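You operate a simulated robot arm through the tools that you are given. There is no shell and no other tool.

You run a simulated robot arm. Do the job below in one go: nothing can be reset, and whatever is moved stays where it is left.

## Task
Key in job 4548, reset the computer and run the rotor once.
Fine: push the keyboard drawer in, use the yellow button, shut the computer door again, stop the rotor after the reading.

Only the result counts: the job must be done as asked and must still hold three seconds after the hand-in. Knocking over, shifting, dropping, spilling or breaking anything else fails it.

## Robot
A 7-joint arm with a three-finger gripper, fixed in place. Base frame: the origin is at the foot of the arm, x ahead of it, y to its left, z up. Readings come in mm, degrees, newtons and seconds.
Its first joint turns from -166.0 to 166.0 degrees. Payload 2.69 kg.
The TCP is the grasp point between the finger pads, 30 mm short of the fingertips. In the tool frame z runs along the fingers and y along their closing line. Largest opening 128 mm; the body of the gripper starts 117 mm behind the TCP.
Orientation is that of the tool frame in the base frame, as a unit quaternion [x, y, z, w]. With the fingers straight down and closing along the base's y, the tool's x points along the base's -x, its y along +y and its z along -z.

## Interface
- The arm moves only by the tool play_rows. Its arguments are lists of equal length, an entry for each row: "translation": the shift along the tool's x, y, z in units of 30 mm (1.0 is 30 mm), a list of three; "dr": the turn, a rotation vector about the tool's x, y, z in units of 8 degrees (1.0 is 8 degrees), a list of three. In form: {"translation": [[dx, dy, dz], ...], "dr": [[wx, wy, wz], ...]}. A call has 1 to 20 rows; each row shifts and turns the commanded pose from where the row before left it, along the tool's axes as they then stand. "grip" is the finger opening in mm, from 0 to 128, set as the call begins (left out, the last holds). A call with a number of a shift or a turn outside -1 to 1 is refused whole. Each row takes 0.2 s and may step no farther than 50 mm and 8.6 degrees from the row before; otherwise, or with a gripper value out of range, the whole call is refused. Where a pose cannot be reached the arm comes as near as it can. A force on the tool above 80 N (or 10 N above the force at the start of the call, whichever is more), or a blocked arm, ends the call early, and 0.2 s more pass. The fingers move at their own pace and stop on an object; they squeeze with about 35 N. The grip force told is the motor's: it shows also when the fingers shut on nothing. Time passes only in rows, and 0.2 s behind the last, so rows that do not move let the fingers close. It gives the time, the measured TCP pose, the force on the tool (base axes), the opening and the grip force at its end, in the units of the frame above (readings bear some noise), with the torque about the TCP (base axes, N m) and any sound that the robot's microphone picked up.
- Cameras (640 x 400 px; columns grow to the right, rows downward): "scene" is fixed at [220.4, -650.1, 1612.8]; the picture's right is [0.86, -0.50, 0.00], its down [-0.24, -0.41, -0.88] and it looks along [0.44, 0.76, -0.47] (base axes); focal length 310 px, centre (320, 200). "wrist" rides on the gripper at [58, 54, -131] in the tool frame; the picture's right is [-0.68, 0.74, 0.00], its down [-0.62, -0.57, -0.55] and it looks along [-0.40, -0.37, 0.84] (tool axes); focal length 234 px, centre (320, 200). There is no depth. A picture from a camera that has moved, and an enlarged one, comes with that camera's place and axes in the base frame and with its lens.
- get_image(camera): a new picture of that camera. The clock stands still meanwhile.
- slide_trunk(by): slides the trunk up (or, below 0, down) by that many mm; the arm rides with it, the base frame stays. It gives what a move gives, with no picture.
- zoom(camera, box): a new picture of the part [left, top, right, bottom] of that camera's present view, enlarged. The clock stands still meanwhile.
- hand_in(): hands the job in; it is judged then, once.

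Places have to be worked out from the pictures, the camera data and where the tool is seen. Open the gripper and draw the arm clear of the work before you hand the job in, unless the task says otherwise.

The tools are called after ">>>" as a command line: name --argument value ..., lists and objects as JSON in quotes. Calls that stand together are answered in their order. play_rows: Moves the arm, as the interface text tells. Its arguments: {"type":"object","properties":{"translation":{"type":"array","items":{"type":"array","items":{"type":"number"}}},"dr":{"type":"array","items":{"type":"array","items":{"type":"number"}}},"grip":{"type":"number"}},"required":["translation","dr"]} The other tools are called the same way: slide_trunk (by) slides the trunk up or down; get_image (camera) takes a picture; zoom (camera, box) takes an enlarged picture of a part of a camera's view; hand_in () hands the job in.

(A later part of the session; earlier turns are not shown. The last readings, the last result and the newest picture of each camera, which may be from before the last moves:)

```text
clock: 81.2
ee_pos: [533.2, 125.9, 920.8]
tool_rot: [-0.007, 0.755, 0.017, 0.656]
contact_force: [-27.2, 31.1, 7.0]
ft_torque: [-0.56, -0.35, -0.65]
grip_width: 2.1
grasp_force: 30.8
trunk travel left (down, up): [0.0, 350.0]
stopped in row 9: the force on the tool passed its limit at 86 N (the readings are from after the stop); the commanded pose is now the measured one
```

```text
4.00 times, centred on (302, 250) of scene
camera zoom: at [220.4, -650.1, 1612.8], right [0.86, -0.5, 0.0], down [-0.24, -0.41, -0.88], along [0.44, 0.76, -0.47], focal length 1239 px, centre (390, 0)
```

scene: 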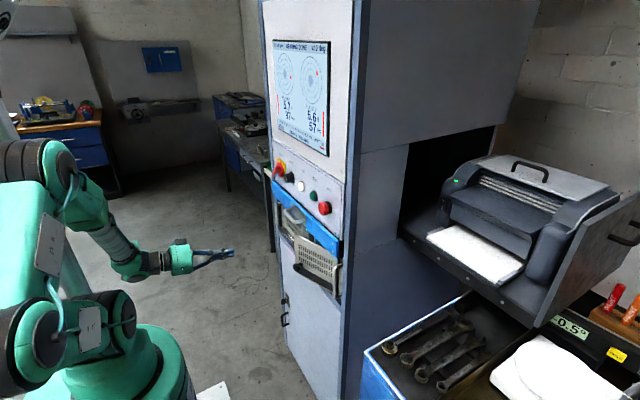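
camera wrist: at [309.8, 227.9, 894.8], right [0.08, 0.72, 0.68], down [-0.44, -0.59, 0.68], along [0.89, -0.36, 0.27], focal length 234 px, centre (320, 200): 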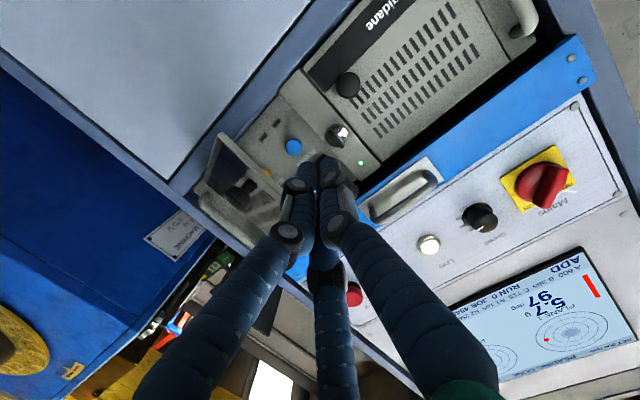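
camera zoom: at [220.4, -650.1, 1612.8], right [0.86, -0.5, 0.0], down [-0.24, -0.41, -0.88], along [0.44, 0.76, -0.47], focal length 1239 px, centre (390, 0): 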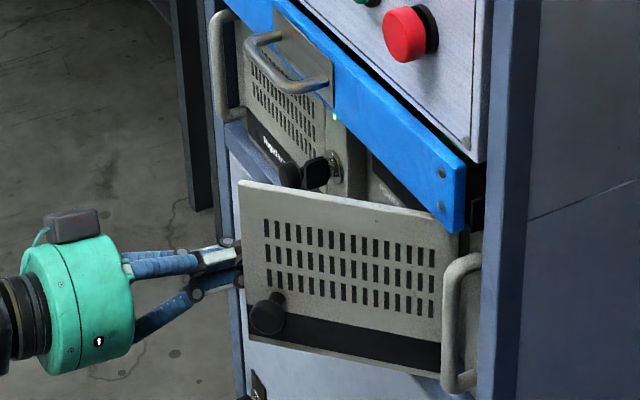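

The force on the tool shows friction along the finger as the door's edge slides past it. I back off a little, reach 40 mm deeper, then move together with the door's edge along its arc so friction does not oppose it.

>>> play_rows --translation '[[0, 0.2, 0], [-0.094, -0.022, 0.66], [-0.094, -0.022, 0.66], [0.018, -0.155, -0.149], [0.018, -0.155, -0.149], [0.016, -0.167, -0.138], [0.016, -0.167, -0.138], [0.015, -0.174, -0.125], [0.015, -0.174, -0.125], [0.013, -0.184, -0.114], [0.013, -0.184, -0.114]]' --dr '[[0, 0, 0], [0, 0, 0], [0, 0, 0], [0, 0, 0], [0, 0, 0], [0, 0, 0], [0, 0, 0], [0, 0, 0], [0, 0, 0], [0, 0, 0], [0, 0, 0]]'

>>> zoom --camera "scene" --box '[255, 200, 350, 300]'

>>> zoom --camera "wrist" --box '[180, 60, 480, 260]'

```text
clock: 81.8
ee_pos: [547.2, 135.2, 919.3]
tool_rot: [-0.013, 0.756, 0.019, 0.655]
contact_force: [-27.7, 37.1, 7.1]
ft_torque: [-0.66, -0.37, -0.71]
grip_width: 2.1
grasp_force: 31.4
trunk travel left (down, up): [0.0, 350.0]
stopped in row 2: the force on the tool passed its limit at 105 N (the readings are from after the stop); the commanded pose is now the measured one
```

```text
4.00 times, centred on (302, 250) of scene
camera zoom: at [220.4, -650.1, 1612.8], right [0.86, -0.5, 0.0], down [-0.24, -0.41, -0.88], along [0.44, 0.76, -0.47], focal length 1239 px, centre (390, 0)
```

zoom: 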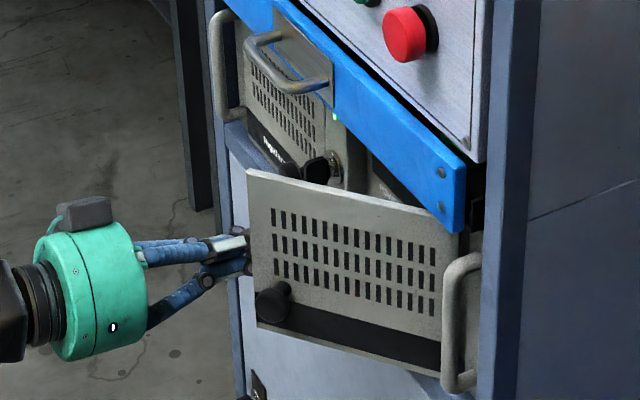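

```text
2.00 times, centred on (330, 160) of wrist
camera zoom: at [404.6, 185.0, 880.6], right [0.06, 0.73, 0.68], down [-0.43, -0.59, 0.68], along [0.9, -0.33, 0.28], focal length 468 px, centre (300, 280)
```

zoom: 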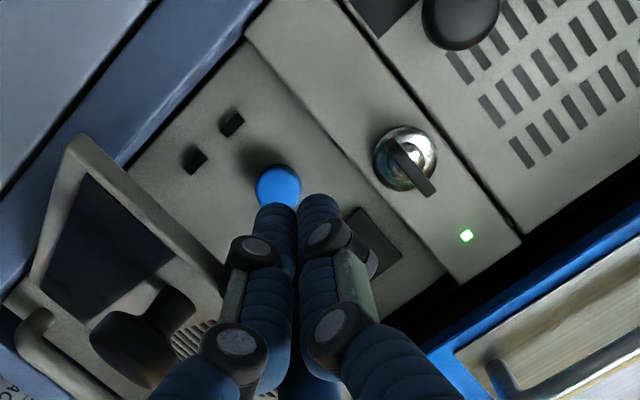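

Going deeper dragged the door along instead. I first release sideways (+y), then approach the edge gently again and follow its arc (moving -x and -y together) in small steps.

>>> play_rows --translation '[[0, 0.7, 0], [0, 0, 0], [0, -0.25, 0], [0, -0.25, 0], [0.005, -0.16, -0.05], [0.018, -0.155, -0.16], [0.018, -0.155, -0.16], [0.018, -0.155, -0.16], [0.018, -0.155, -0.16], [0.016, -0.167, -0.15], [0.016, -0.167, -0.15], [0.016, -0.17, -0.14], [0.016, -0.17, -0.14]]' --dr '[[0, 0, 0], [0, 0, 0], [0, 0, 0], [0, 0, 0], [0, 0, 0], [0, 0, 0], [0, 0, 0], [0, 0, 0], [0, 0, 0], [0, 0, 0], [0, 0, 0], [0, 0, 0], [0, 0, 0]]'

>>> zoom --camera "scene" --box '[255, 200, 350, 300]'

>>> zoom --camera "wrist" --box '[180, 60, 480, 260]'

```text
clock: 84.6
ee_pos: [512.8, 93.7, 919.2]
tool_rot: [-0.011, 0.756, 0.019, 0.654]
contact_force: [1.1, 0.6, -0.6]
ft_torque: [-0.04, -0.03, -0.02]
grip_width: 2.1
grasp_force: 31.6
trunk travel left (down, up): [0.0, 350.0]
```

```text
4.00 times, centred on (302, 250) of scene
camera zoom: at [220.4, -650.1, 1612.8], right [0.86, -0.5, 0.0], down [-0.24, -0.41, -0.88], along [0.44, 0.76, -0.47], focal length 1239 px, centre (390, 0)
```

zoom: 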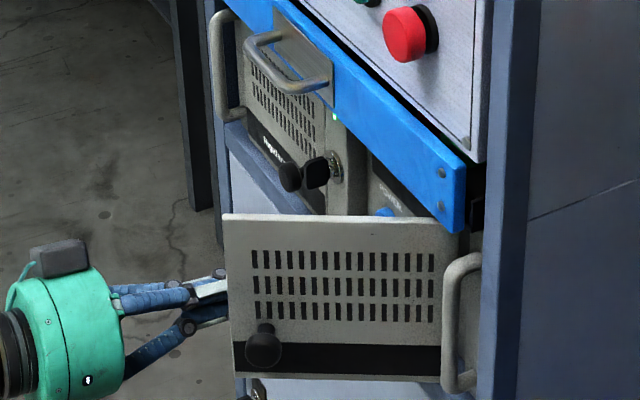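

```text
2.00 times, centred on (330, 160) of wrist
camera zoom: at [370.8, 142.9, 879.9], right [0.07, 0.73, 0.68], down [-0.43, -0.59, 0.68], along [0.9, -0.34, 0.27], focal length 468 px, centre (300, 280)
```

zoom: 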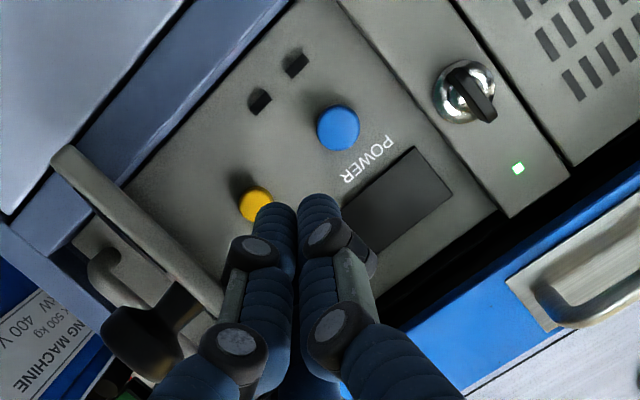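

The door is now about 58° open and the RESET button is well exposed. I continue along the arc.

>>> play_rows --translation '[[0.013, -0.185, -0.125], [0.013, -0.185, -0.125], [0.011, -0.19, -0.11], [0.011, -0.19, -0.11], [0.009, -0.199, -0.09], [0.009, -0.199, -0.09], [0.007, -0.203, -0.075], [0.007, -0.203, -0.075], [0.005, -0.208, -0.06], [0.005, -0.208, -0.06], [0.003, -0.212, -0.045], [0.003, -0.212, -0.045]]' --dr '[[0, 0, 0], [0, 0, 0], [0, 0, 0], [0, 0, 0], [0, 0, 0], [0, 0, 0], [0, 0, 0], [0, 0, 0], [0, 0, 0], [0, 0, 0], [0, 0, 0], [0, 0, 0]]'

>>> zoom --camera "scene" --box '[255, 200, 350, 300]'

>>> zoom --camera "wrist" --box '[180, 60, 480, 260]'

```text
clock: 87.4
ee_pos: [496.9, 61.1, 953.2]
tool_rot: [-0.004, 0.738, 0.022, 0.675]
contact_force: [-0.6, -0.6, 0.4]
ft_torque: [-0.05, 0.0, 0.01]
grip_width: 1.9
grasp_force: 31.3
out of reach, approached as far as the arm can: row 7, 8, 9, 10, 11, 12
trunk travel left (down, up): [0.0, 350.0]
stopped in row 12: the arm was blocked; the commanded pose is now the measured one
```

```text
4.00 times, centred on (302, 250) of scene
camera zoom: at [220.4, -650.1, 1612.8], right [0.86, -0.5, 0.0], down [-0.24, -0.41, -0.88], along [0.44, 0.76, -0.47], focal length 1239 px, centre (390, 0)
```

zoom: 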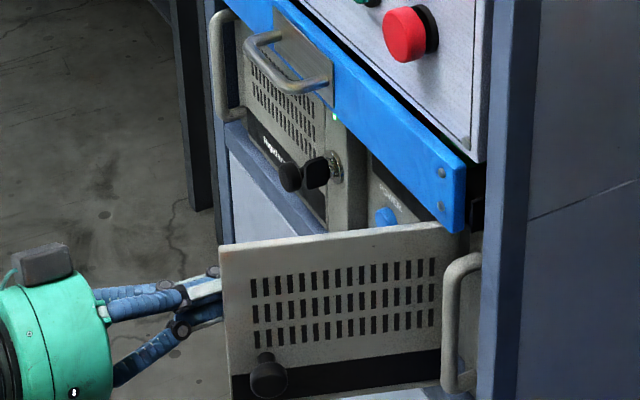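

```text
2.00 times, centred on (330, 160) of wrist
camera zoom: at [357.2, 111.0, 907.6], right [0.04, 0.72, 0.69], down [-0.47, -0.6, 0.65], along [0.88, -0.35, 0.32], focal length 468 px, centre (300, 280)
```

zoom: 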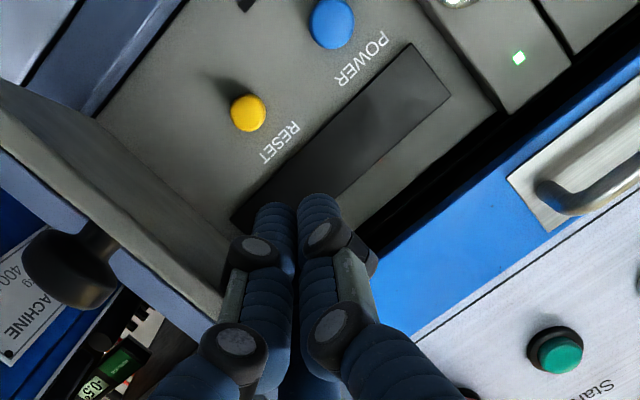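

The door is at about 68° and the arm met a joint limit there. I move the tool off (+y), restore its attitude, go 65 mm deeper, and then push the door's edge further with the base of the fingers.

>>> play_rows --translation '[[0.02, 0.833, 0.03], [0.084, 0, 0.75], [0.084, 0, 0.75], [0.084, 0, 0.75]]' --dr '[[0.28, 0.7, -0.16], [0, 0, 0], [0, 0, 0], [0, 0, 0]]'

>>> zoom --camera "scene" --box '[255, 200, 350, 300]'

>>> get_image --camera "wrist"

```text
clock: 88.4
ee_pos: [560.4, 86.9, 930.6]
tool_rot: [-0.001, 0.772, 0.0, 0.636]
contact_force: [-0.7, -0.3, 0.6]
ft_torque: [0.04, 0.05, 0.02]
grip_width: 2.3
grasp_force: 31.4
trunk travel left (down, up): [0.0, 350.0]
```

```text
4.00 times, centred on (302, 250) of scene
camera zoom: at [220.4, -650.1, 1612.8], right [0.86, -0.5, 0.0], down [-0.24, -0.41, -0.88], along [0.44, 0.76, -0.47], focal length 1239 px, centre (390, 0)
```

zoom: 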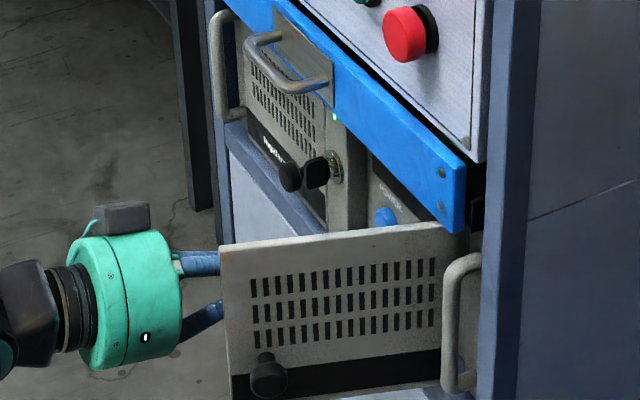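

```text
taken
camera wrist: at [418.4, 141.0, 898.2], right [0.13, 0.74, 0.66], down [-0.42, -0.57, 0.71], along [0.9, -0.37, 0.24], focal length 234 px, centre (320, 200)
```

wrist: 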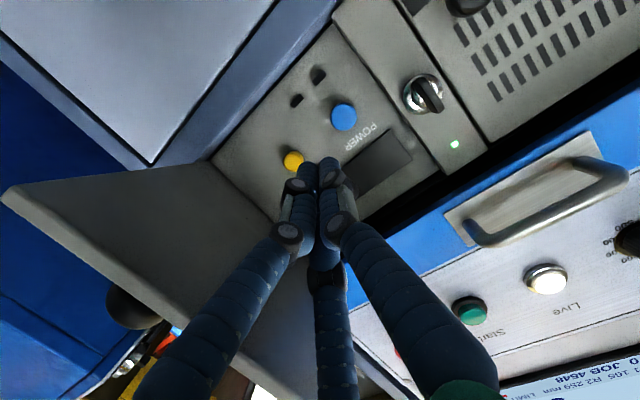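

Now I sweep gently toward -y (with a little -x) to swing the door on past 80°.

>>> play_rows --translation '[[0.012, -0.2, -0.06], [0.012, -0.2, -0.06], [0.012, -0.2, -0.06], [0.012, -0.2, -0.06], [0.01, -0.2, -0.05], [0.01, -0.2, -0.05], [0.008, -0.2, -0.04], [0.008, -0.2, -0.04]]' --dr '[[0, 0, 0], [0, 0, 0], [0, 0, 0], [0, 0, 0], [0, 0, 0], [0, 0, 0], [0, 0, 0], [0, 0, 0]]'

>>> zoom --camera "scene" --box '[255, 200, 350, 300]'

>>> get_image --camera "wrist"

```text
clock: 90.2
ee_pos: [545.3, 45.5, 931.5]
tool_rot: [0.002, 0.772, -0.003, 0.635]
contact_force: [0.4, -0.3, 0.0]
ft_torque: [0.0, 0.01, 0.02]
grip_width: 2.1
grasp_force: 31.5
out of reach, approached as far as the arm can: row 7, 8
trunk travel left (down, up): [0.0, 350.0]
```

```text
4.00 times, centred on (302, 250) of scene
camera zoom: at [220.4, -650.1, 1612.8], right [0.86, -0.5, 0.0], down [-0.24, -0.41, -0.88], along [0.44, 0.76, -0.47], focal length 1239 px, centre (390, 0)
```

zoom: 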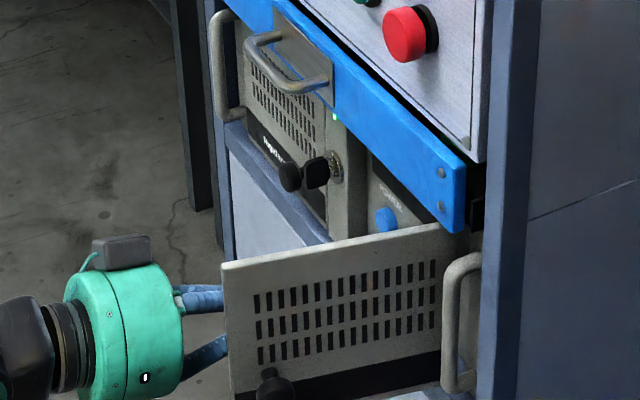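

```text
taken
camera wrist: at [404.3, 101.9, 898.6], right [0.14, 0.74, 0.66], down [-0.42, -0.56, 0.71], along [0.9, -0.38, 0.24], focal length 234 px, centre (320, 200)
```

wrist: 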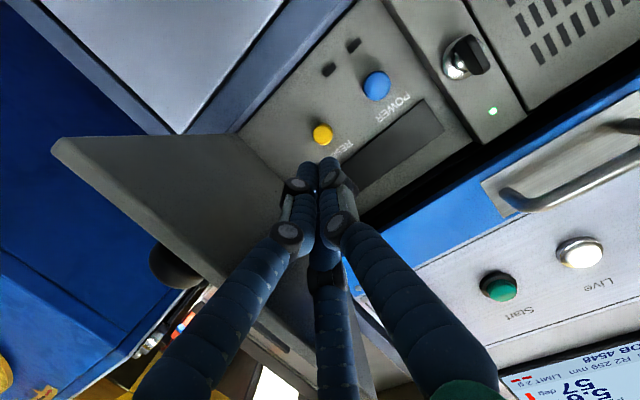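

The door is at about 76°. The level posture hits a limit at low y, so I'll go to a vertical tool: move off (+y), back and up to about (485, 110, 1000), and turn the tool to point down, ready to push the door's inner side.

>>> play_rows --translation '[[0, 0.917, 0], [0, 0.917, 0], [-0.637, 0.11, -0.803], [-0.637, 0.11, -0.803], [-0.637, 0.11, -0.803]]' --dr '[[0, 0, 0], [0, 0, 0], [0, 0, 0], [0, 0, 0], [0, 0, 0]]'

>>> play_rows --translation '[[0, 0, 0], [0, 0, 0], [0, 0, 0], [0, 0, 0], [0, 0, 0], [0, 0, 0], [0, 0, 0], [0, 0, 0], [0, 0, 0], [0, 0, 0]]' --dr '[[0, 0.985, 0], [0, 0.985, 0], [0, 0.985, 0], [0, 0.985, 0], [0, 0.985, 0], [0, 0.985, 0], [0, 0.985, 0], [0, 0.985, 0], [0, 0.985, 0], [0, 0.985, 0]]'

>>> get_image --camera "scene"

>>> get_image --camera "wrist"

```text
clock: 91.4
ee_pos: [484.6, 112.9, 1004.5]
tool_rot: [-0.001, 0.772, 0.0, 0.636]
contact_force: [0.3, 0.1, 0.4]
ft_torque: [-0.01, -0.03, -0.07]
grip_width: 2.2
grasp_force: 31.6
trunk travel left (down, up): [0.0, 350.0]
```

```text
clock: 93.6
ee_pos: [485.4, 111.4, 1002.7]
tool_rot: [0.001, 1.0, 0.001, 0.0]
contact_force: [-0.4, 0.2, 0.3]
ft_torque: [0.0, -0.09, 0.03]
grip_width: 2.0
grasp_force: 31.6
trunk travel left (down, up): [0.0, 350.0]
```

```text
taken
```

scene: 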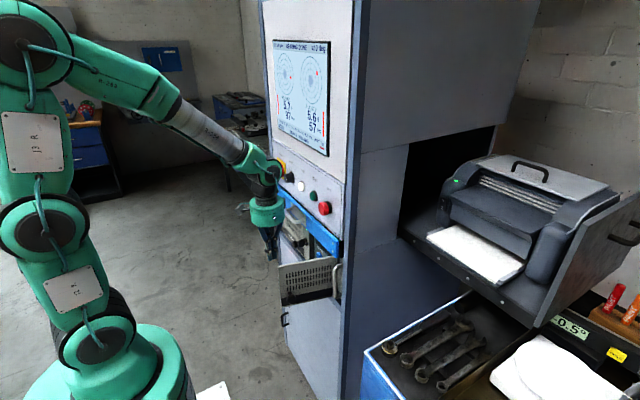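

```text
taken
camera wrist: at [423.8, 165.9, 1133.0], right [0.68, 0.74, 0.0], down [0.61, -0.57, 0.55], along [0.41, -0.37, -0.84], focal length 234 px, centre (320, 200)
```

wrist: 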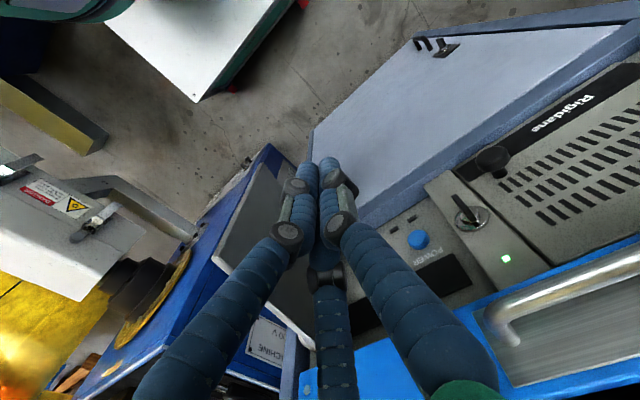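

The tool points down at (485, 111, 1003). I zoom to check clearance to the drawer handle and panel before sweeping.

>>> zoom --camera "scene" --box '[240, 170, 350, 310]'

```text
2.86 times, centred on (295, 240) of scene
camera zoom: at [220.4, -650.1, 1612.8], right [0.86, -0.5, 0.0], down [-0.24, -0.41, -0.88], along [0.44, 0.76, -0.47], focal length 885 px, centre (391, 86)
```

zoom: 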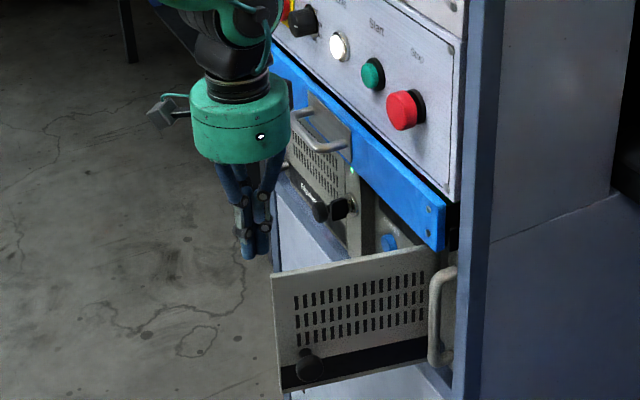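

Clear. I sweep the vertical fingers toward -y, slowly once near the door.

>>> play_rows --translation '[[0, -0.5, 0], [0, -0.5, 0], [0, -0.4, 0], [0, -0.15, 0], [0, -0.15, 0], [0, -0.15, 0], [0, -0.15, 0], [0, -0.15, 0], [0, -0.15, 0], [0, -0.15, 0], [0, -0.15, 0], [0, -0.15, 0], [0, -0.15, 0], [0, -0.15, 0], [0, -0.15, 0]]' --dr '[[0, 0, 0], [0, 0, 0], [0, 0, 0], [0, 0, 0], [0, 0, 0], [0, 0, 0], [0, 0, 0], [0, 0, 0], [0, 0, 0], [0, 0, 0], [0, 0, 0], [0, 0, 0], [0, 0, 0], [0, 0, 0], [0, 0, 0]]'

>>> zoom --camera "scene" --box '[240, 170, 350, 310]'

>>> get_image --camera "wrist"

```text
clock: 96.8
ee_pos: [484.6, 15.3, 1000.5]
tool_rot: [0.0, 1.0, 0.0, 0.002]
contact_force: [-0.4, 0.9, 0.0]
ft_torque: [-0.02, 0.01, 0.02]
grip_width: 2.3
grasp_force: 30.9
trunk travel left (down, up): [0.0, 350.0]
```

```text
2.86 times, centred on (295, 240) of scene
camera zoom: at [220.4, -650.1, 1612.8], right [0.86, -0.5, 0.0], down [-0.24, -0.41, -0.88], along [0.44, 0.76, -0.47], focal length 885 px, centre (391, 86)
```

zoom: 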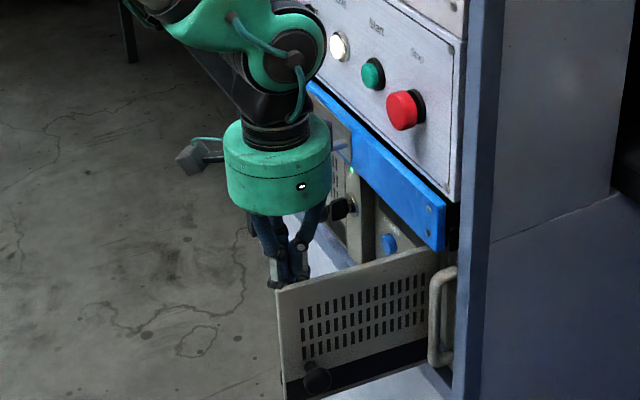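

```text
taken
camera wrist: at [423.5, 69.7, 1130.9], right [0.68, 0.74, 0.0], down [0.61, -0.57, 0.55], along [0.41, -0.37, -0.83], focal length 234 px, centre (320, 200)
```

wrist: 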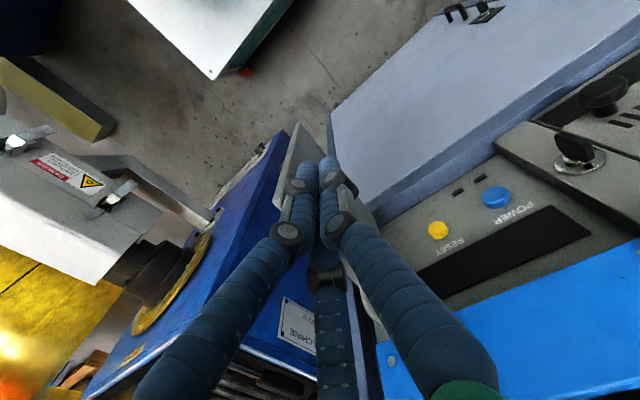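

The door swings easily now, at about 84°. I continue 35 mm more to pass 95°.

>>> play_rows --translation '[[0, -0.17, 0], [0, -0.17, 0], [0, -0.17, 0], [0, -0.17, 0], [0, -0.17, 0], [0, -0.17, 0], [0, -0.17, 0]]' --dr '[[0, 0, 0], [0, 0, 0], [0, 0, 0], [0, 0, 0], [0, 0, 0], [0, 0, 0], [0, 0, 0]]'

>>> zoom --camera "scene" --box '[240, 170, 350, 310]'

>>> get_image --camera "wrist"

```text
clock: 98.4
ee_pos: [485.3, -20.2, 1001.4]
tool_rot: [0.0, 1.0, 0.0, 0.001]
contact_force: [-0.1, -0.1, 0.3]
ft_torque: [0.02, 0.01, -0.02]
grip_width: 2.1
grasp_force: 31.2
trunk travel left (down, up): [0.0, 350.0]
```

```text
2.86 times, centred on (295, 240) of scene
camera zoom: at [220.4, -650.1, 1612.8], right [0.86, -0.5, 0.0], down [-0.24, -0.41, -0.88], along [0.44, 0.76, -0.47], focal length 885 px, centre (391, 86)
```

zoom: 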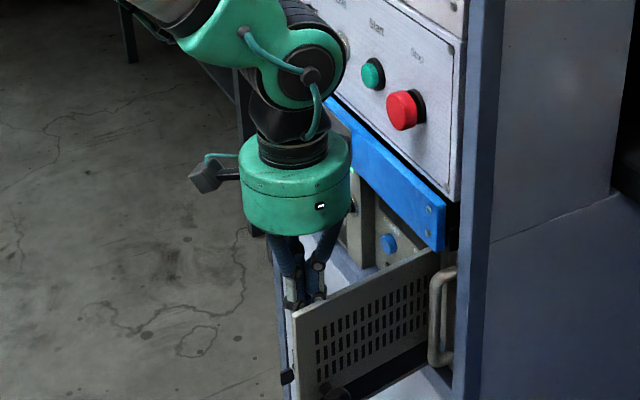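

```text
taken
camera wrist: at [424.6, 33.8, 1131.6], right [0.68, 0.74, 0.0], down [0.61, -0.57, 0.55], along [0.41, -0.37, -0.83], focal length 234 px, centre (320, 200)
```

wrist: 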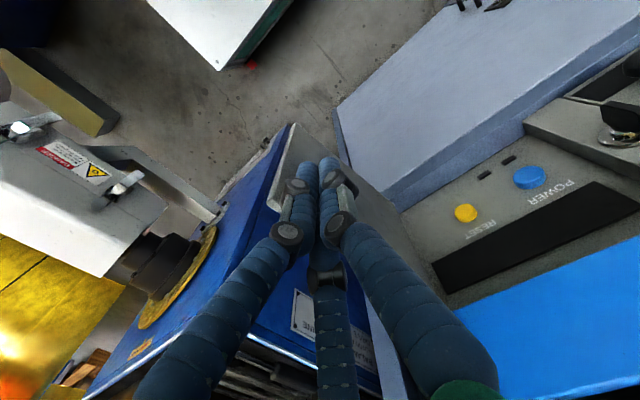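

The door is about 95° open and RESET is freely accessible, at about (664, 48, 910). I move to y≈55 and tilt the tool forward 64° while advancing, keeping well away from the panel buttons.

>>> play_rows --translation '[[0, 0.833, 0], [0, 0.833, 0], [0, 0.833, 0], [0, 0, 0], [0, 0, 0], [0, 0, 0], [0, 0, 0], [-0.565, 0, 0.353], [-0.511, 0, 0.429], [-0.446, 0, 0.496], [-0.373, 0, 0.553]]' --dr '[[0, 0, 0], [0, 0, 0], [0, 0, 0], [0, -1, 0], [0, -1, 0], [0, -1, 0], [0, -1, 0], [0, -1, 0], [0, -1, 0], [0, -1, 0], [0, -1, 0]]'

>>> get_image --camera "wrist"

>>> zoom --camera "scene" --box '[240, 170, 350, 310]'

```text
clock: 101.0
ee_pos: [549.4, 50.4, 922.1]
tool_rot: [-0.004, 0.894, -0.015, 0.448]
contact_force: [1.1, 0.0, -0.9]
ft_torque: [0.0, 0.05, -0.03]
grip_width: 2.1
grasp_force: 31.4
out of reach, approached as far as the arm can: row 11
trunk travel left (down, up): [0.0, 350.0]
stopped in row 11: the arm was blocked; the commanded pose is now the measured one
```

```text
taken
camera wrist: at [407.5, 106.4, 952.0], right [0.41, 0.75, 0.52], down [-0.07, -0.54, 0.84], along [0.91, -0.38, -0.17], focal length 234 px, centre (320, 200)
```

wrist: 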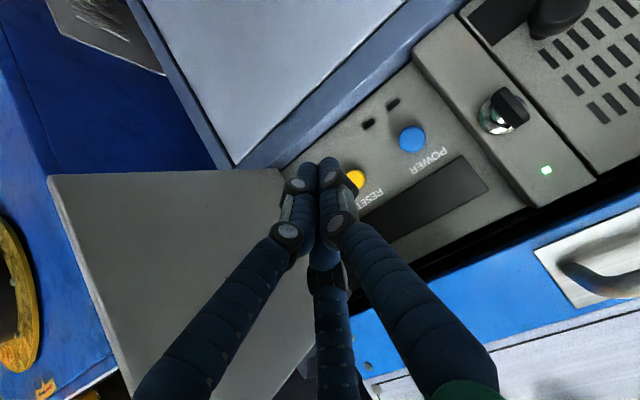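

```text
2.86 times, centred on (295, 240) of scene
camera zoom: at [220.4, -650.1, 1612.8], right [0.86, -0.5, 0.0], down [-0.24, -0.41, -0.88], along [0.44, 0.76, -0.47], focal length 885 px, centre (391, 86)
```

zoom: 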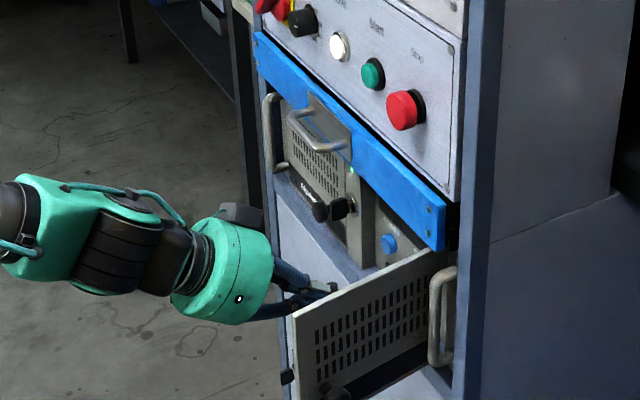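

The arm settled at (549, 50, 922), tilt 53°, with the tip at about (573, 50, 904), which is in line with the RESET button. I advance straight along +x 70 mm in small rows.

>>> play_rows --translation '[[-0.2, 0.002, 0.267], [-0.2, 0.002, 0.267], [-0.2, 0.002, 0.267], [-0.2, 0.002, 0.267], [-0.2, 0.002, 0.267], [-0.2, 0.002, 0.267]]' --dr '[[0, 0, 0], [0, 0, 0], [0, 0, 0], [0, 0, 0], [0, 0, 0], [0, 0, 0]]'

>>> zoom --camera "wrist" --box '[200, 80, 480, 260]'

>>> zoom --camera "scene" --box '[255, 190, 350, 300]'

```text
clock: 102.4
ee_pos: [607.9, 51.7, 925.1]
tool_rot: [-0.004, 0.894, -0.015, 0.449]
contact_force: [0.7, 0.2, -1.1]
ft_torque: [-0.01, 0.01, 0.03]
grip_width: 2.3
grasp_force: 31.9
trunk travel left (down, up): [0.0, 350.0]
```

```text
2.22 times, centred on (340, 170) of wrist
camera zoom: at [466.7, 107.5, 953.8], right [0.41, 0.75, 0.52], down [-0.08, -0.54, 0.84], along [0.91, -0.38, -0.16], focal length 520 px, centre (276, 267)
```

zoom: 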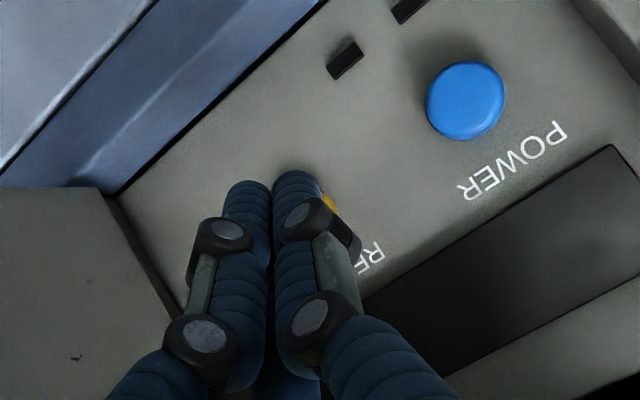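

```text
3.64 times, centred on (302, 245) of scene
camera zoom: at [220.4, -650.1, 1612.8], right [0.86, -0.5, 0.0], down [-0.24, -0.41, -0.88], along [0.44, 0.76, -0.47], focal length 1126 px, centre (384, 36)
```

zoom: 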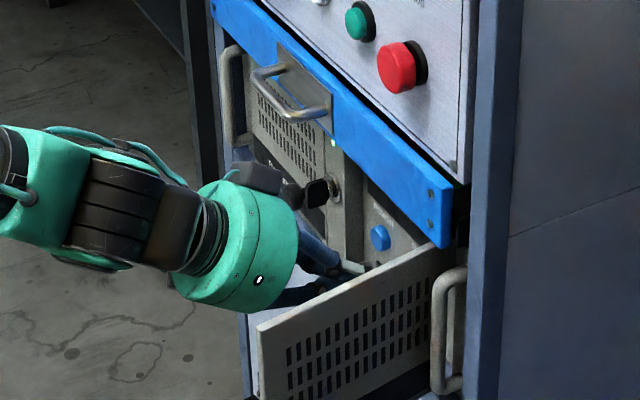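

The tip covers the yellow button from the camera's view, as expected (tip at 632, 51, 907). I advance in 4–5 mm rows until it presses.

>>> play_rows --translation '[[-0.1, 0.001, 0.134], [-0.1, 0.001, 0.134], [-0.1, 0.001, 0.134], [-0.1, 0.001, 0.134]]' --dr '[[0, 0, 0], [0, 0, 0], [0, 0, 0], [0, 0, 0]]'

>>> zoom --camera "wrist" --box '[200, 80, 480, 260]'

>>> zoom --camera "scene" --box '[265, 35, 335, 165]'

```text
clock: 103.4
ee_pos: [628.3, 49.9, 924.3]
tool_rot: [-0.005, 0.894, -0.016, 0.448]
contact_force: [-0.5, -1.4, -0.4]
ft_torque: [0.01, 0.03, 0.02]
grip_width: 2.0
grasp_force: 32.0
trunk travel left (down, up): [0.0, 350.0]
```

```text
2.22 times, centred on (340, 170) of wrist
camera zoom: at [486.3, 106.4, 952.9], right [0.41, 0.75, 0.52], down [-0.08, -0.54, 0.84], along [0.91, -0.38, -0.16], focal length 520 px, centre (276, 267)
```

zoom: 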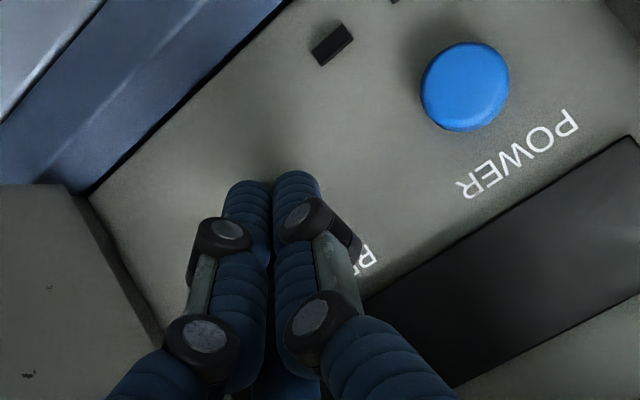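

```text
3.08 times, centred on (300, 100) of scene
camera zoom: at [220.4, -650.1, 1612.8], right [0.86, -0.5, 0.0], down [-0.24, -0.41, -0.88], along [0.44, 0.76, -0.47], focal length 953 px, centre (382, 508)
```

zoom: 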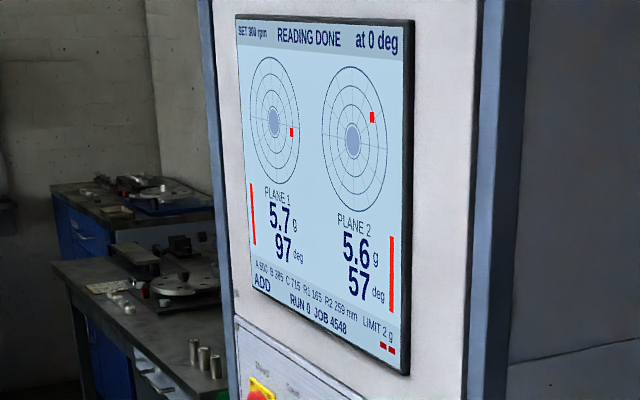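

No contact yet at tip x≈652; I continue in 3 mm rows, watching force and sound.

>>> play_rows --translation '[[-0.06, 0.001, 0.08], [-0.06, 0.001, 0.08], [-0.06, 0.001, 0.08]]' --dr '[[0, 0, 0], [0, 0, 0], [0, 0, 0]]'

```text
clock: 104.2
ee_pos: [635.3, 49.7, 924.4]
tool_rot: [-0.005, 0.894, -0.015, 0.449]
contact_force: [-18.7, -2.7, 5.3]
ft_torque: [-0.03, -0.04, -0.17]
grip_width: 1.9
grasp_force: 31.4
trunk travel left (down, up): [0.0, 350.0]
heard: click
```

A click was heard with about 19 N against the tip. I check the screen for the reset.

>>> zoom --camera "scene" --box '[265, 35, 335, 165]'

>>> zoom --camera "wrist" --box '[200, 80, 480, 260]'

```text
3.08 times, centred on (300, 100) of scene
camera zoom: at [220.4, -650.1, 1612.8], right [0.86, -0.5, 0.0], down [-0.24, -0.41, -0.88], along [0.44, 0.76, -0.47], focal length 953 px, centre (382, 508)
```

zoom: 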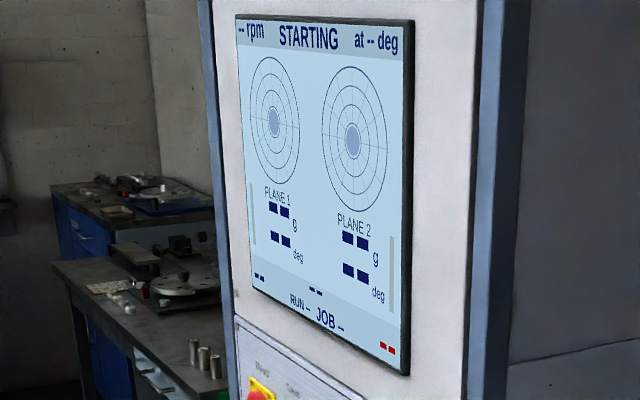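

```text
2.22 times, centred on (340, 170) of wrist
camera zoom: at [494.3, 106.6, 953.6], right [0.41, 0.75, 0.52], down [-0.08, -0.54, 0.84], along [0.91, -0.38, -0.16], focal length 520 px, centre (276, 267)
```

zoom: 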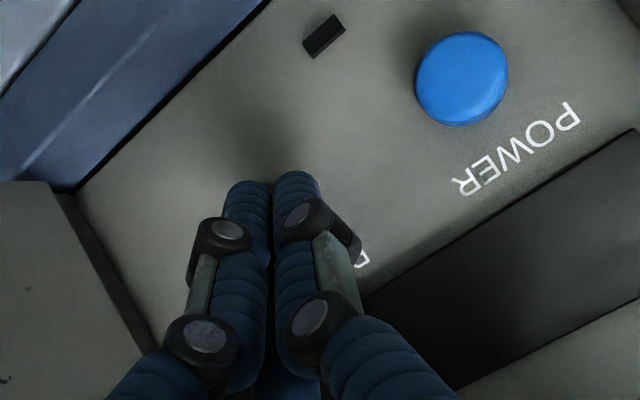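

The computer is restarting ("STARTING"). I back the tool out along -x and let it boot.

>>> play_rows --translation '[[0.2, -0.002, -0.267], [0.5, -0.005, -0.668], [0.5, -0.005, -0.668], [0.4, -0.004, -0.534]]' --dr '[[0, 0, 0], [0, 0, 0], [0, 0, 0], [0, 0, 0]]'

>>> zoom --camera "scene" --box '[265, 35, 335, 165]'

>>> get_image --camera "wrist"

```text
clock: 105.2
ee_pos: [556.9, 48.7, 923.5]
tool_rot: [-0.005, 0.894, -0.015, 0.448]
contact_force: [0.1, 0.5, -1.0]
ft_torque: [0.01, 0.01, 0.0]
grip_width: 2.2
grasp_force: 31.8
trunk travel left (down, up): [0.0, 350.0]
```

```text
3.08 times, centred on (300, 100) of scene
camera zoom: at [220.4, -650.1, 1612.8], right [0.86, -0.5, 0.0], down [-0.24, -0.41, -0.88], along [0.44, 0.76, -0.47], focal length 953 px, centre (382, 508)
```

zoom: 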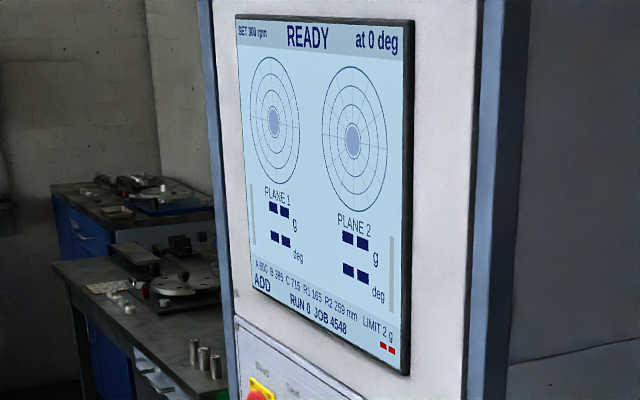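

```text
taken
camera wrist: at [416.2, 104.3, 952.3], right [0.41, 0.75, 0.52], down [-0.08, -0.54, 0.84], along [0.91, -0.38, -0.16], focal length 234 px, centre (320, 200)
```

wrist: 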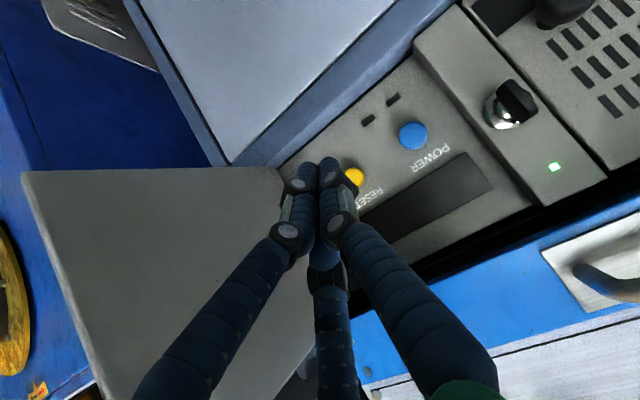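

After restarting, the screen shows READY, RUN 0, JOB 4548 – the reset worked and the job is kept. Before running the rotor I will shut the door again: first back up out of the opening and turn the tool vertical at a safe height.

>>> play_rows --translation '[[-0.305, 0.141, -0.855], [-0.305, 0.141, -0.855], [-0.305, 0.141, -0.855], [-0.305, 0.141, -0.855], [0, 0, 0], [0, 0, 0], [0, 0, 0], [0, 0, 0], [0, 0, 0], [0, 0, 0], [0, 0, 0]]' --dr '[[0, 0, 0], [0, 0, 0], [0, 0, 0], [0, 0, 0], [-0.032, 0.95, 0.01], [-0.032, 0.95, 0.01], [-0.032, 0.95, 0.01], [-0.032, 0.95, 0.01], [-0.032, 0.95, 0.01], [-0.032, 0.95, 0.01], [-0.032, 0.95, 0.01]]'

>>> zoom --camera "scene" --box '[240, 170, 350, 310]'

>>> get_image --camera "wrist"

```text
clock: 107.6
ee_pos: [495.8, 69.9, 1013.2]
tool_rot: [0.0, 1.0, 0.001, -0.001]
contact_force: [-0.4, -0.1, -0.3]
ft_torque: [0.02, -0.11, -0.02]
grip_width: 2.4
grasp_force: 31.5
trunk travel left (down, up): [0.0, 350.0]
```

```text
2.86 times, centred on (295, 240) of scene
camera zoom: at [220.4, -650.1, 1612.8], right [0.86, -0.5, 0.0], down [-0.24, -0.41, -0.88], along [0.44, 0.76, -0.47], focal length 885 px, centre (391, 86)
```

zoom: 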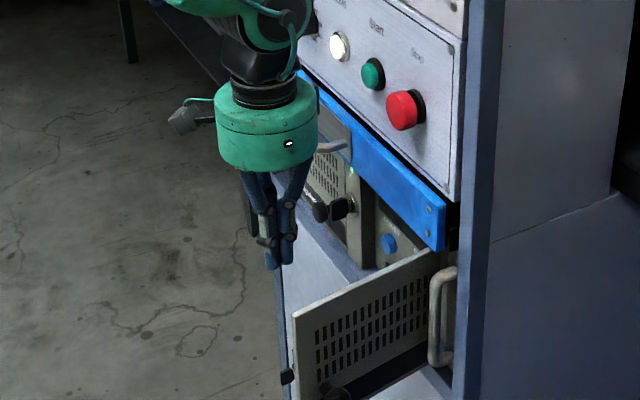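

```text
taken
camera wrist: at [435.6, 123.8, 1144.2], right [0.68, 0.74, 0.0], down [0.62, -0.57, 0.55], along [0.4, -0.37, -0.84], focal length 234 px, centre (320, 200)
```

wrist: 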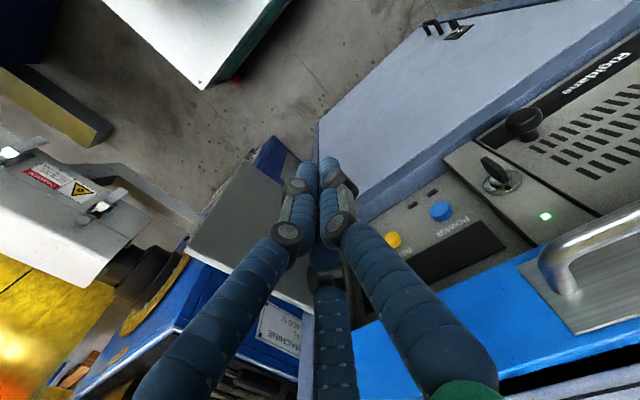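

I raise clear of the door, cross over to its outer side (y≈-98) and lower the closed fingers beside it.

>>> play_rows --translation '[[0, 0, -1], [0, 0, -1], [-0.017, -0.933, 0], [-0.017, -0.933, 0], [-0.017, -0.933, 0], [-0.017, -0.933, 0], [-0.017, -0.933, 0], [-0.017, -0.933, 0]]' --dr '[[0, 0, 0], [0, 0, 0], [0, 0, 0], [0, 0, 0], [0, 0, 0], [0, 0, 0], [0, 0, 0], [0, 0, 0]]'

>>> get_image --camera "wrist"

>>> zoom --camera "scene" --box '[240, 170, 360, 310]'

```text
clock: 109.4
ee_pos: [498.5, -96.5, 1073.7]
tool_rot: [0.0, 1.0, -0.001, 0.0]
contact_force: [-0.6, -0.1, 0.2]
ft_torque: [-0.02, -0.01, -0.01]
grip_width: 2.0
grasp_force: 30.9
trunk travel left (down, up): [0.0, 350.0]
```

```text
taken
camera wrist: at [437.7, -42.0, 1203.6], right [0.68, 0.74, 0.0], down [0.61, -0.57, 0.55], along [0.41, -0.37, -0.84], focal length 234 px, centre (320, 200)
```

wrist: 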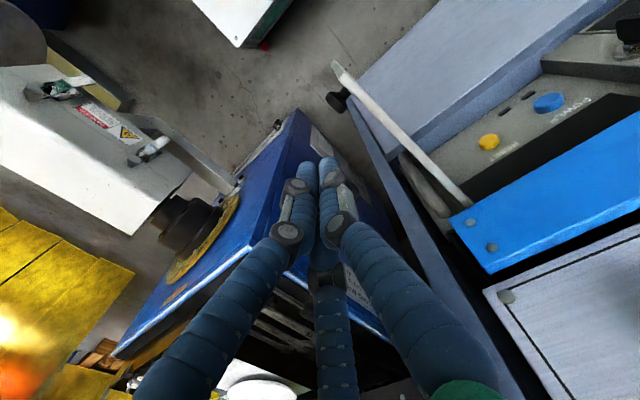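

```text
2.86 times, centred on (300, 240) of scene
camera zoom: at [220.4, -650.1, 1612.8], right [0.86, -0.5, 0.0], down [-0.24, -0.41, -0.88], along [0.44, 0.76, -0.47], focal length 885 px, centre (377, 86)
```

zoom: 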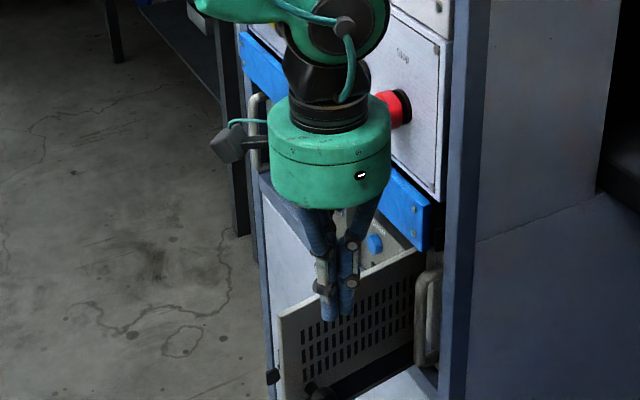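

From above, the door runs from (457, -41) to its hinge near (640, -24). I lower the fingers on its outer side to tip height ≈955 and then sweep gently toward +y.

>>> play_rows --translation '[[0, 0, 0.98], [0, 0, 0.98], [0, 0, 0.98], [0, 0.3, 0], [0, 0.3, 0], [0, 0.15, 0], [0, 0.15, 0], [0, 0.15, 0], [0, 0.15, 0], [0, 0.15, 0], [0, 0.15, 0], [0, 0.15, 0], [0, 0.15, 0]]' --dr '[[0, 0, 0], [0, 0, 0], [0, 0, 0], [0, 0, 0], [0, 0, 0], [0, 0, 0], [0, 0, 0], [0, 0, 0], [0, 0, 0], [0, 0, 0], [0, 0, 0], [0, 0, 0], [0, 0, 0]]'

>>> get_image --camera "wrist"

>>> zoom --camera "scene" --box '[240, 170, 360, 310]'

```text
clock: 112.2
ee_pos: [500.4, -45.3, 986.7]
tool_rot: [0.001, 1.0, 0.0, 0.001]
contact_force: [0.9, 0.1, -0.4]
ft_torque: [0.01, -0.01, 0.01]
grip_width: 2.0
grasp_force: 30.9
trunk travel left (down, up): [0.0, 350.0]
```

```text
taken
camera wrist: at [439.8, 9.8, 1116.6], right [0.68, 0.74, 0.0], down [0.61, -0.57, 0.55], along [0.41, -0.37, -0.84], focal length 234 px, centre (320, 200)
```

wrist: 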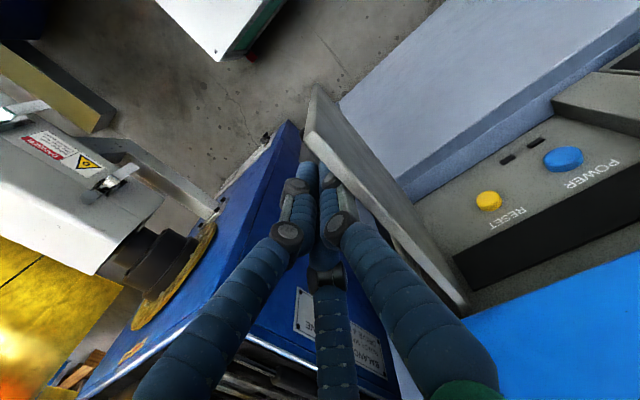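

```text
2.86 times, centred on (300, 240) of scene
camera zoom: at [220.4, -650.1, 1612.8], right [0.86, -0.5, 0.0], down [-0.24, -0.41, -0.88], along [0.44, 0.76, -0.47], focal length 885 px, centre (377, 86)
```

zoom: 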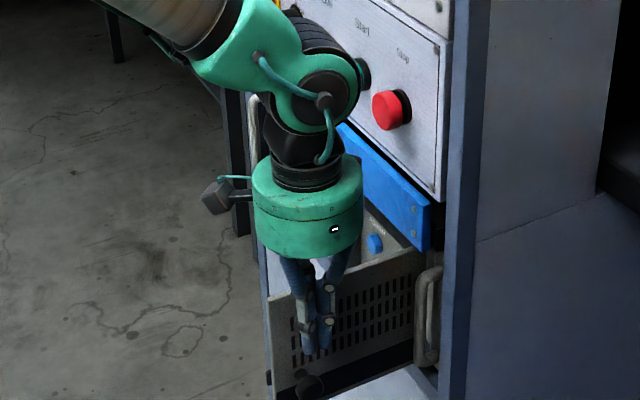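

The door is following. I keep sweeping toward +y at 5 mm per row.

>>> play_rows --translation '[[0, 0.17, 0], [0, 0.17, 0], [0, 0.17, 0], [0, 0.17, 0], [0, 0.17, 0], [0, 0.17, 0], [0, 0.17, 0], [0, 0.17, 0], [0, 0.17, 0], [0, 0.17, 0]]' --dr '[[0, 0, 0], [0, 0, 0], [0, 0, 0], [0, 0, 0], [0, 0, 0], [0, 0, 0], [0, 0, 0], [0, 0, 0], [0, 0, 0], [0, 0, 0]]'

>>> get_image --camera "wrist"

>>> zoom --camera "scene" --box '[240, 170, 360, 310]'

```text
clock: 114.4
ee_pos: [499.1, 8.1, 986.3]
tool_rot: [0.0, 1.0, 0.0, 0.002]
contact_force: [-0.1, 0.4, 0.5]
ft_torque: [0.02, 0.02, -0.01]
grip_width: 1.9
grasp_force: 31.5
trunk travel left (down, up): [0.0, 350.0]
```

```text
taken
camera wrist: at [438.9, 62.5, 1117.0], right [0.68, 0.74, 0.0], down [0.61, -0.57, 0.55], along [0.41, -0.37, -0.84], focal length 234 px, centre (320, 200)
```

wrist: 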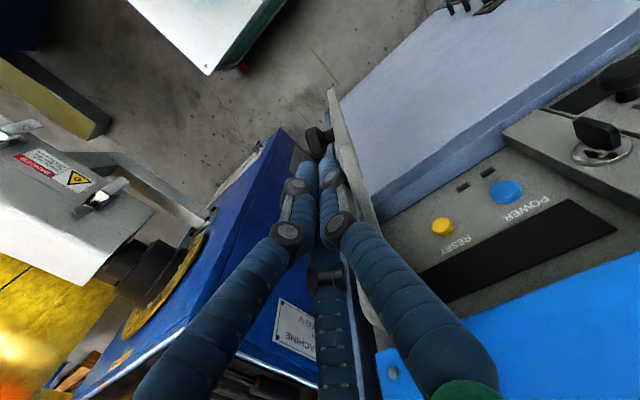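

```text
2.86 times, centred on (300, 240) of scene
camera zoom: at [220.4, -650.1, 1612.8], right [0.86, -0.5, 0.0], down [-0.24, -0.41, -0.88], along [0.44, 0.76, -0.47], focal length 885 px, centre (377, 86)
```

zoom: 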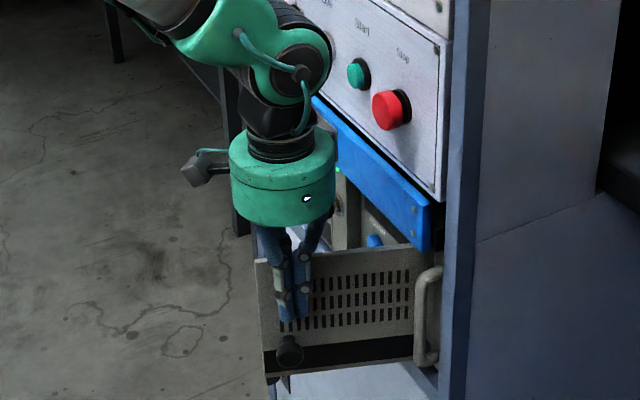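

The door is at about 67°. I now follow its arc with +x and +y together, staying clear of the panel buttons (their fronts are beyond x≈605).

>>> play_rows --translation '[[-0.08, 0.165, 0], [-0.08, 0.165, 0], [-0.092, 0.158, 0], [-0.092, 0.158, 0], [-0.103, 0.152, 0], [-0.103, 0.152, 0], [-0.113, 0.143, 0], [-0.113, 0.143, 0]]' --dr '[[0, 0, 0], [0, 0, 0], [0, 0, 0], [0, 0, 0], [0, 0, 0], [0, 0, 0], [0, 0, 0], [0, 0, 0]]'

>>> get_image --camera "wrist"

>>> zoom --camera "scene" --box '[240, 170, 360, 310]'

```text
clock: 116.2
ee_pos: [521.7, 45.6, 986.2]
tool_rot: [0.001, 1.0, 0.0, 0.003]
contact_force: [0.4, 0.6, -0.1]
ft_torque: [-0.01, 0.04, 0.0]
grip_width: 1.8
grasp_force: 31.4
trunk travel left (down, up): [0.0, 350.0]
```

```text
taken
camera wrist: at [461.8, 99.7, 1117.1], right [0.68, 0.74, 0.0], down [0.61, -0.57, 0.55], along [0.41, -0.37, -0.84], focal length 234 px, centre (320, 200)
```

wrist: 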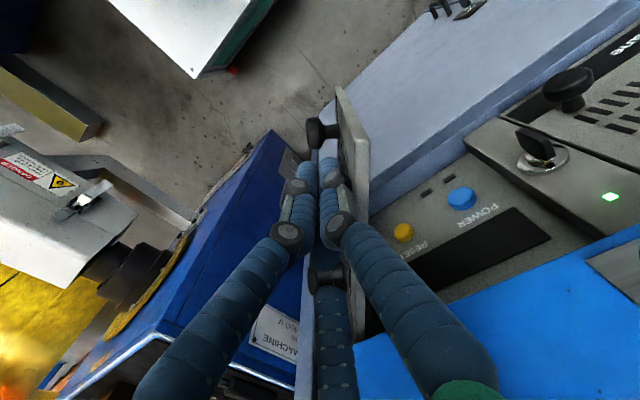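

```text
2.86 times, centred on (300, 240) of scene
camera zoom: at [220.4, -650.1, 1612.8], right [0.86, -0.5, 0.0], down [-0.24, -0.41, -0.88], along [0.44, 0.76, -0.47], focal length 885 px, centre (377, 86)
```

zoom: 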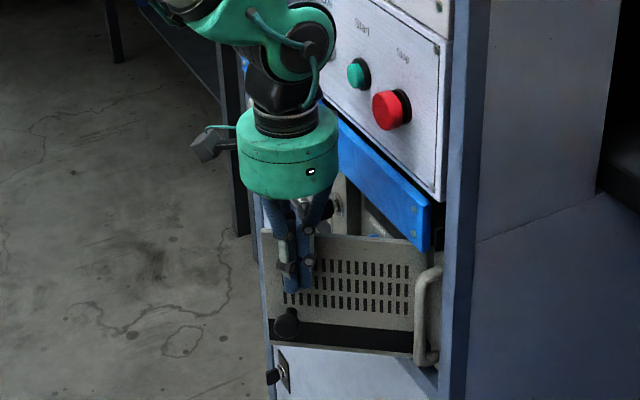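

The door is at about 50°. I back off, and tilt the tool forward 48° so I can push the door home without the palm reaching the panel.

>>> play_rows --translation '[[0.783, 0.2, 0], [0.783, 0.2, 0], [0, 0, 0], [0, 0, 0], [0, 0, 0], [0, 0, 0], [0, 0, 0], [0, 0, 0]]' --dr '[[0, 0, 0], [0, 0, 0], [0, -1, 0], [0, -1, 0], [0, -1, 0], [0, -1, 0], [0, -1, 0], [0, -1, 0]]'

>>> get_image --camera "wrist"

>>> zoom --camera "scene" --box '[240, 170, 360, 310]'

```text
clock: 118.2
ee_pos: [463.0, 53.8, 919.9]
tool_rot: [-0.007, 0.941, -0.016, 0.339]
contact_force: [0.8, -0.4, -0.6]
ft_torque: [-0.06, 0.08, -0.02]
grip_width: 2.0
grasp_force: 31.2
trunk travel left (down, up): [0.0, 350.0]
stopped in row 8: the arm was blocked; the commanded pose is now the measured one
```

```text
taken
camera wrist: at [332.6, 109.9, 980.1], right [0.52, 0.75, 0.41], down [0.13, -0.54, 0.83], along [0.85, -0.38, -0.37], focal length 234 px, centre (320, 200)
```

wrist: 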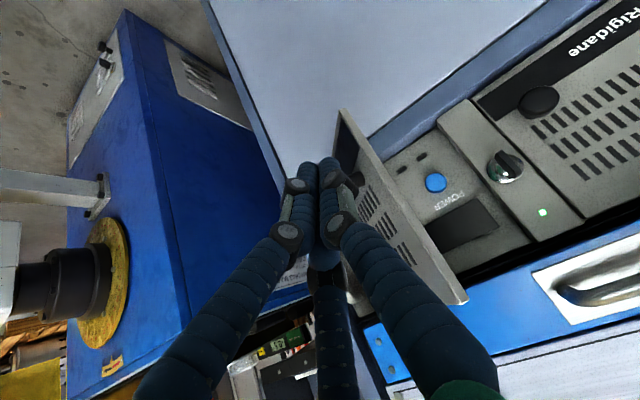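

```text
2.86 times, centred on (300, 240) of scene
camera zoom: at [220.4, -650.1, 1612.8], right [0.86, -0.5, 0.0], down [-0.24, -0.41, -0.88], along [0.44, 0.76, -0.47], focal length 885 px, centre (377, 86)
```

zoom: 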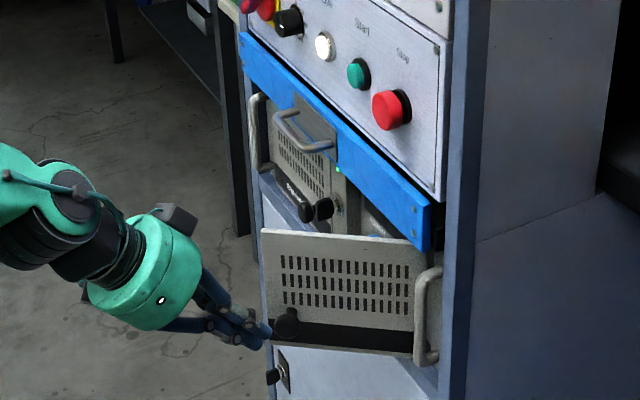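

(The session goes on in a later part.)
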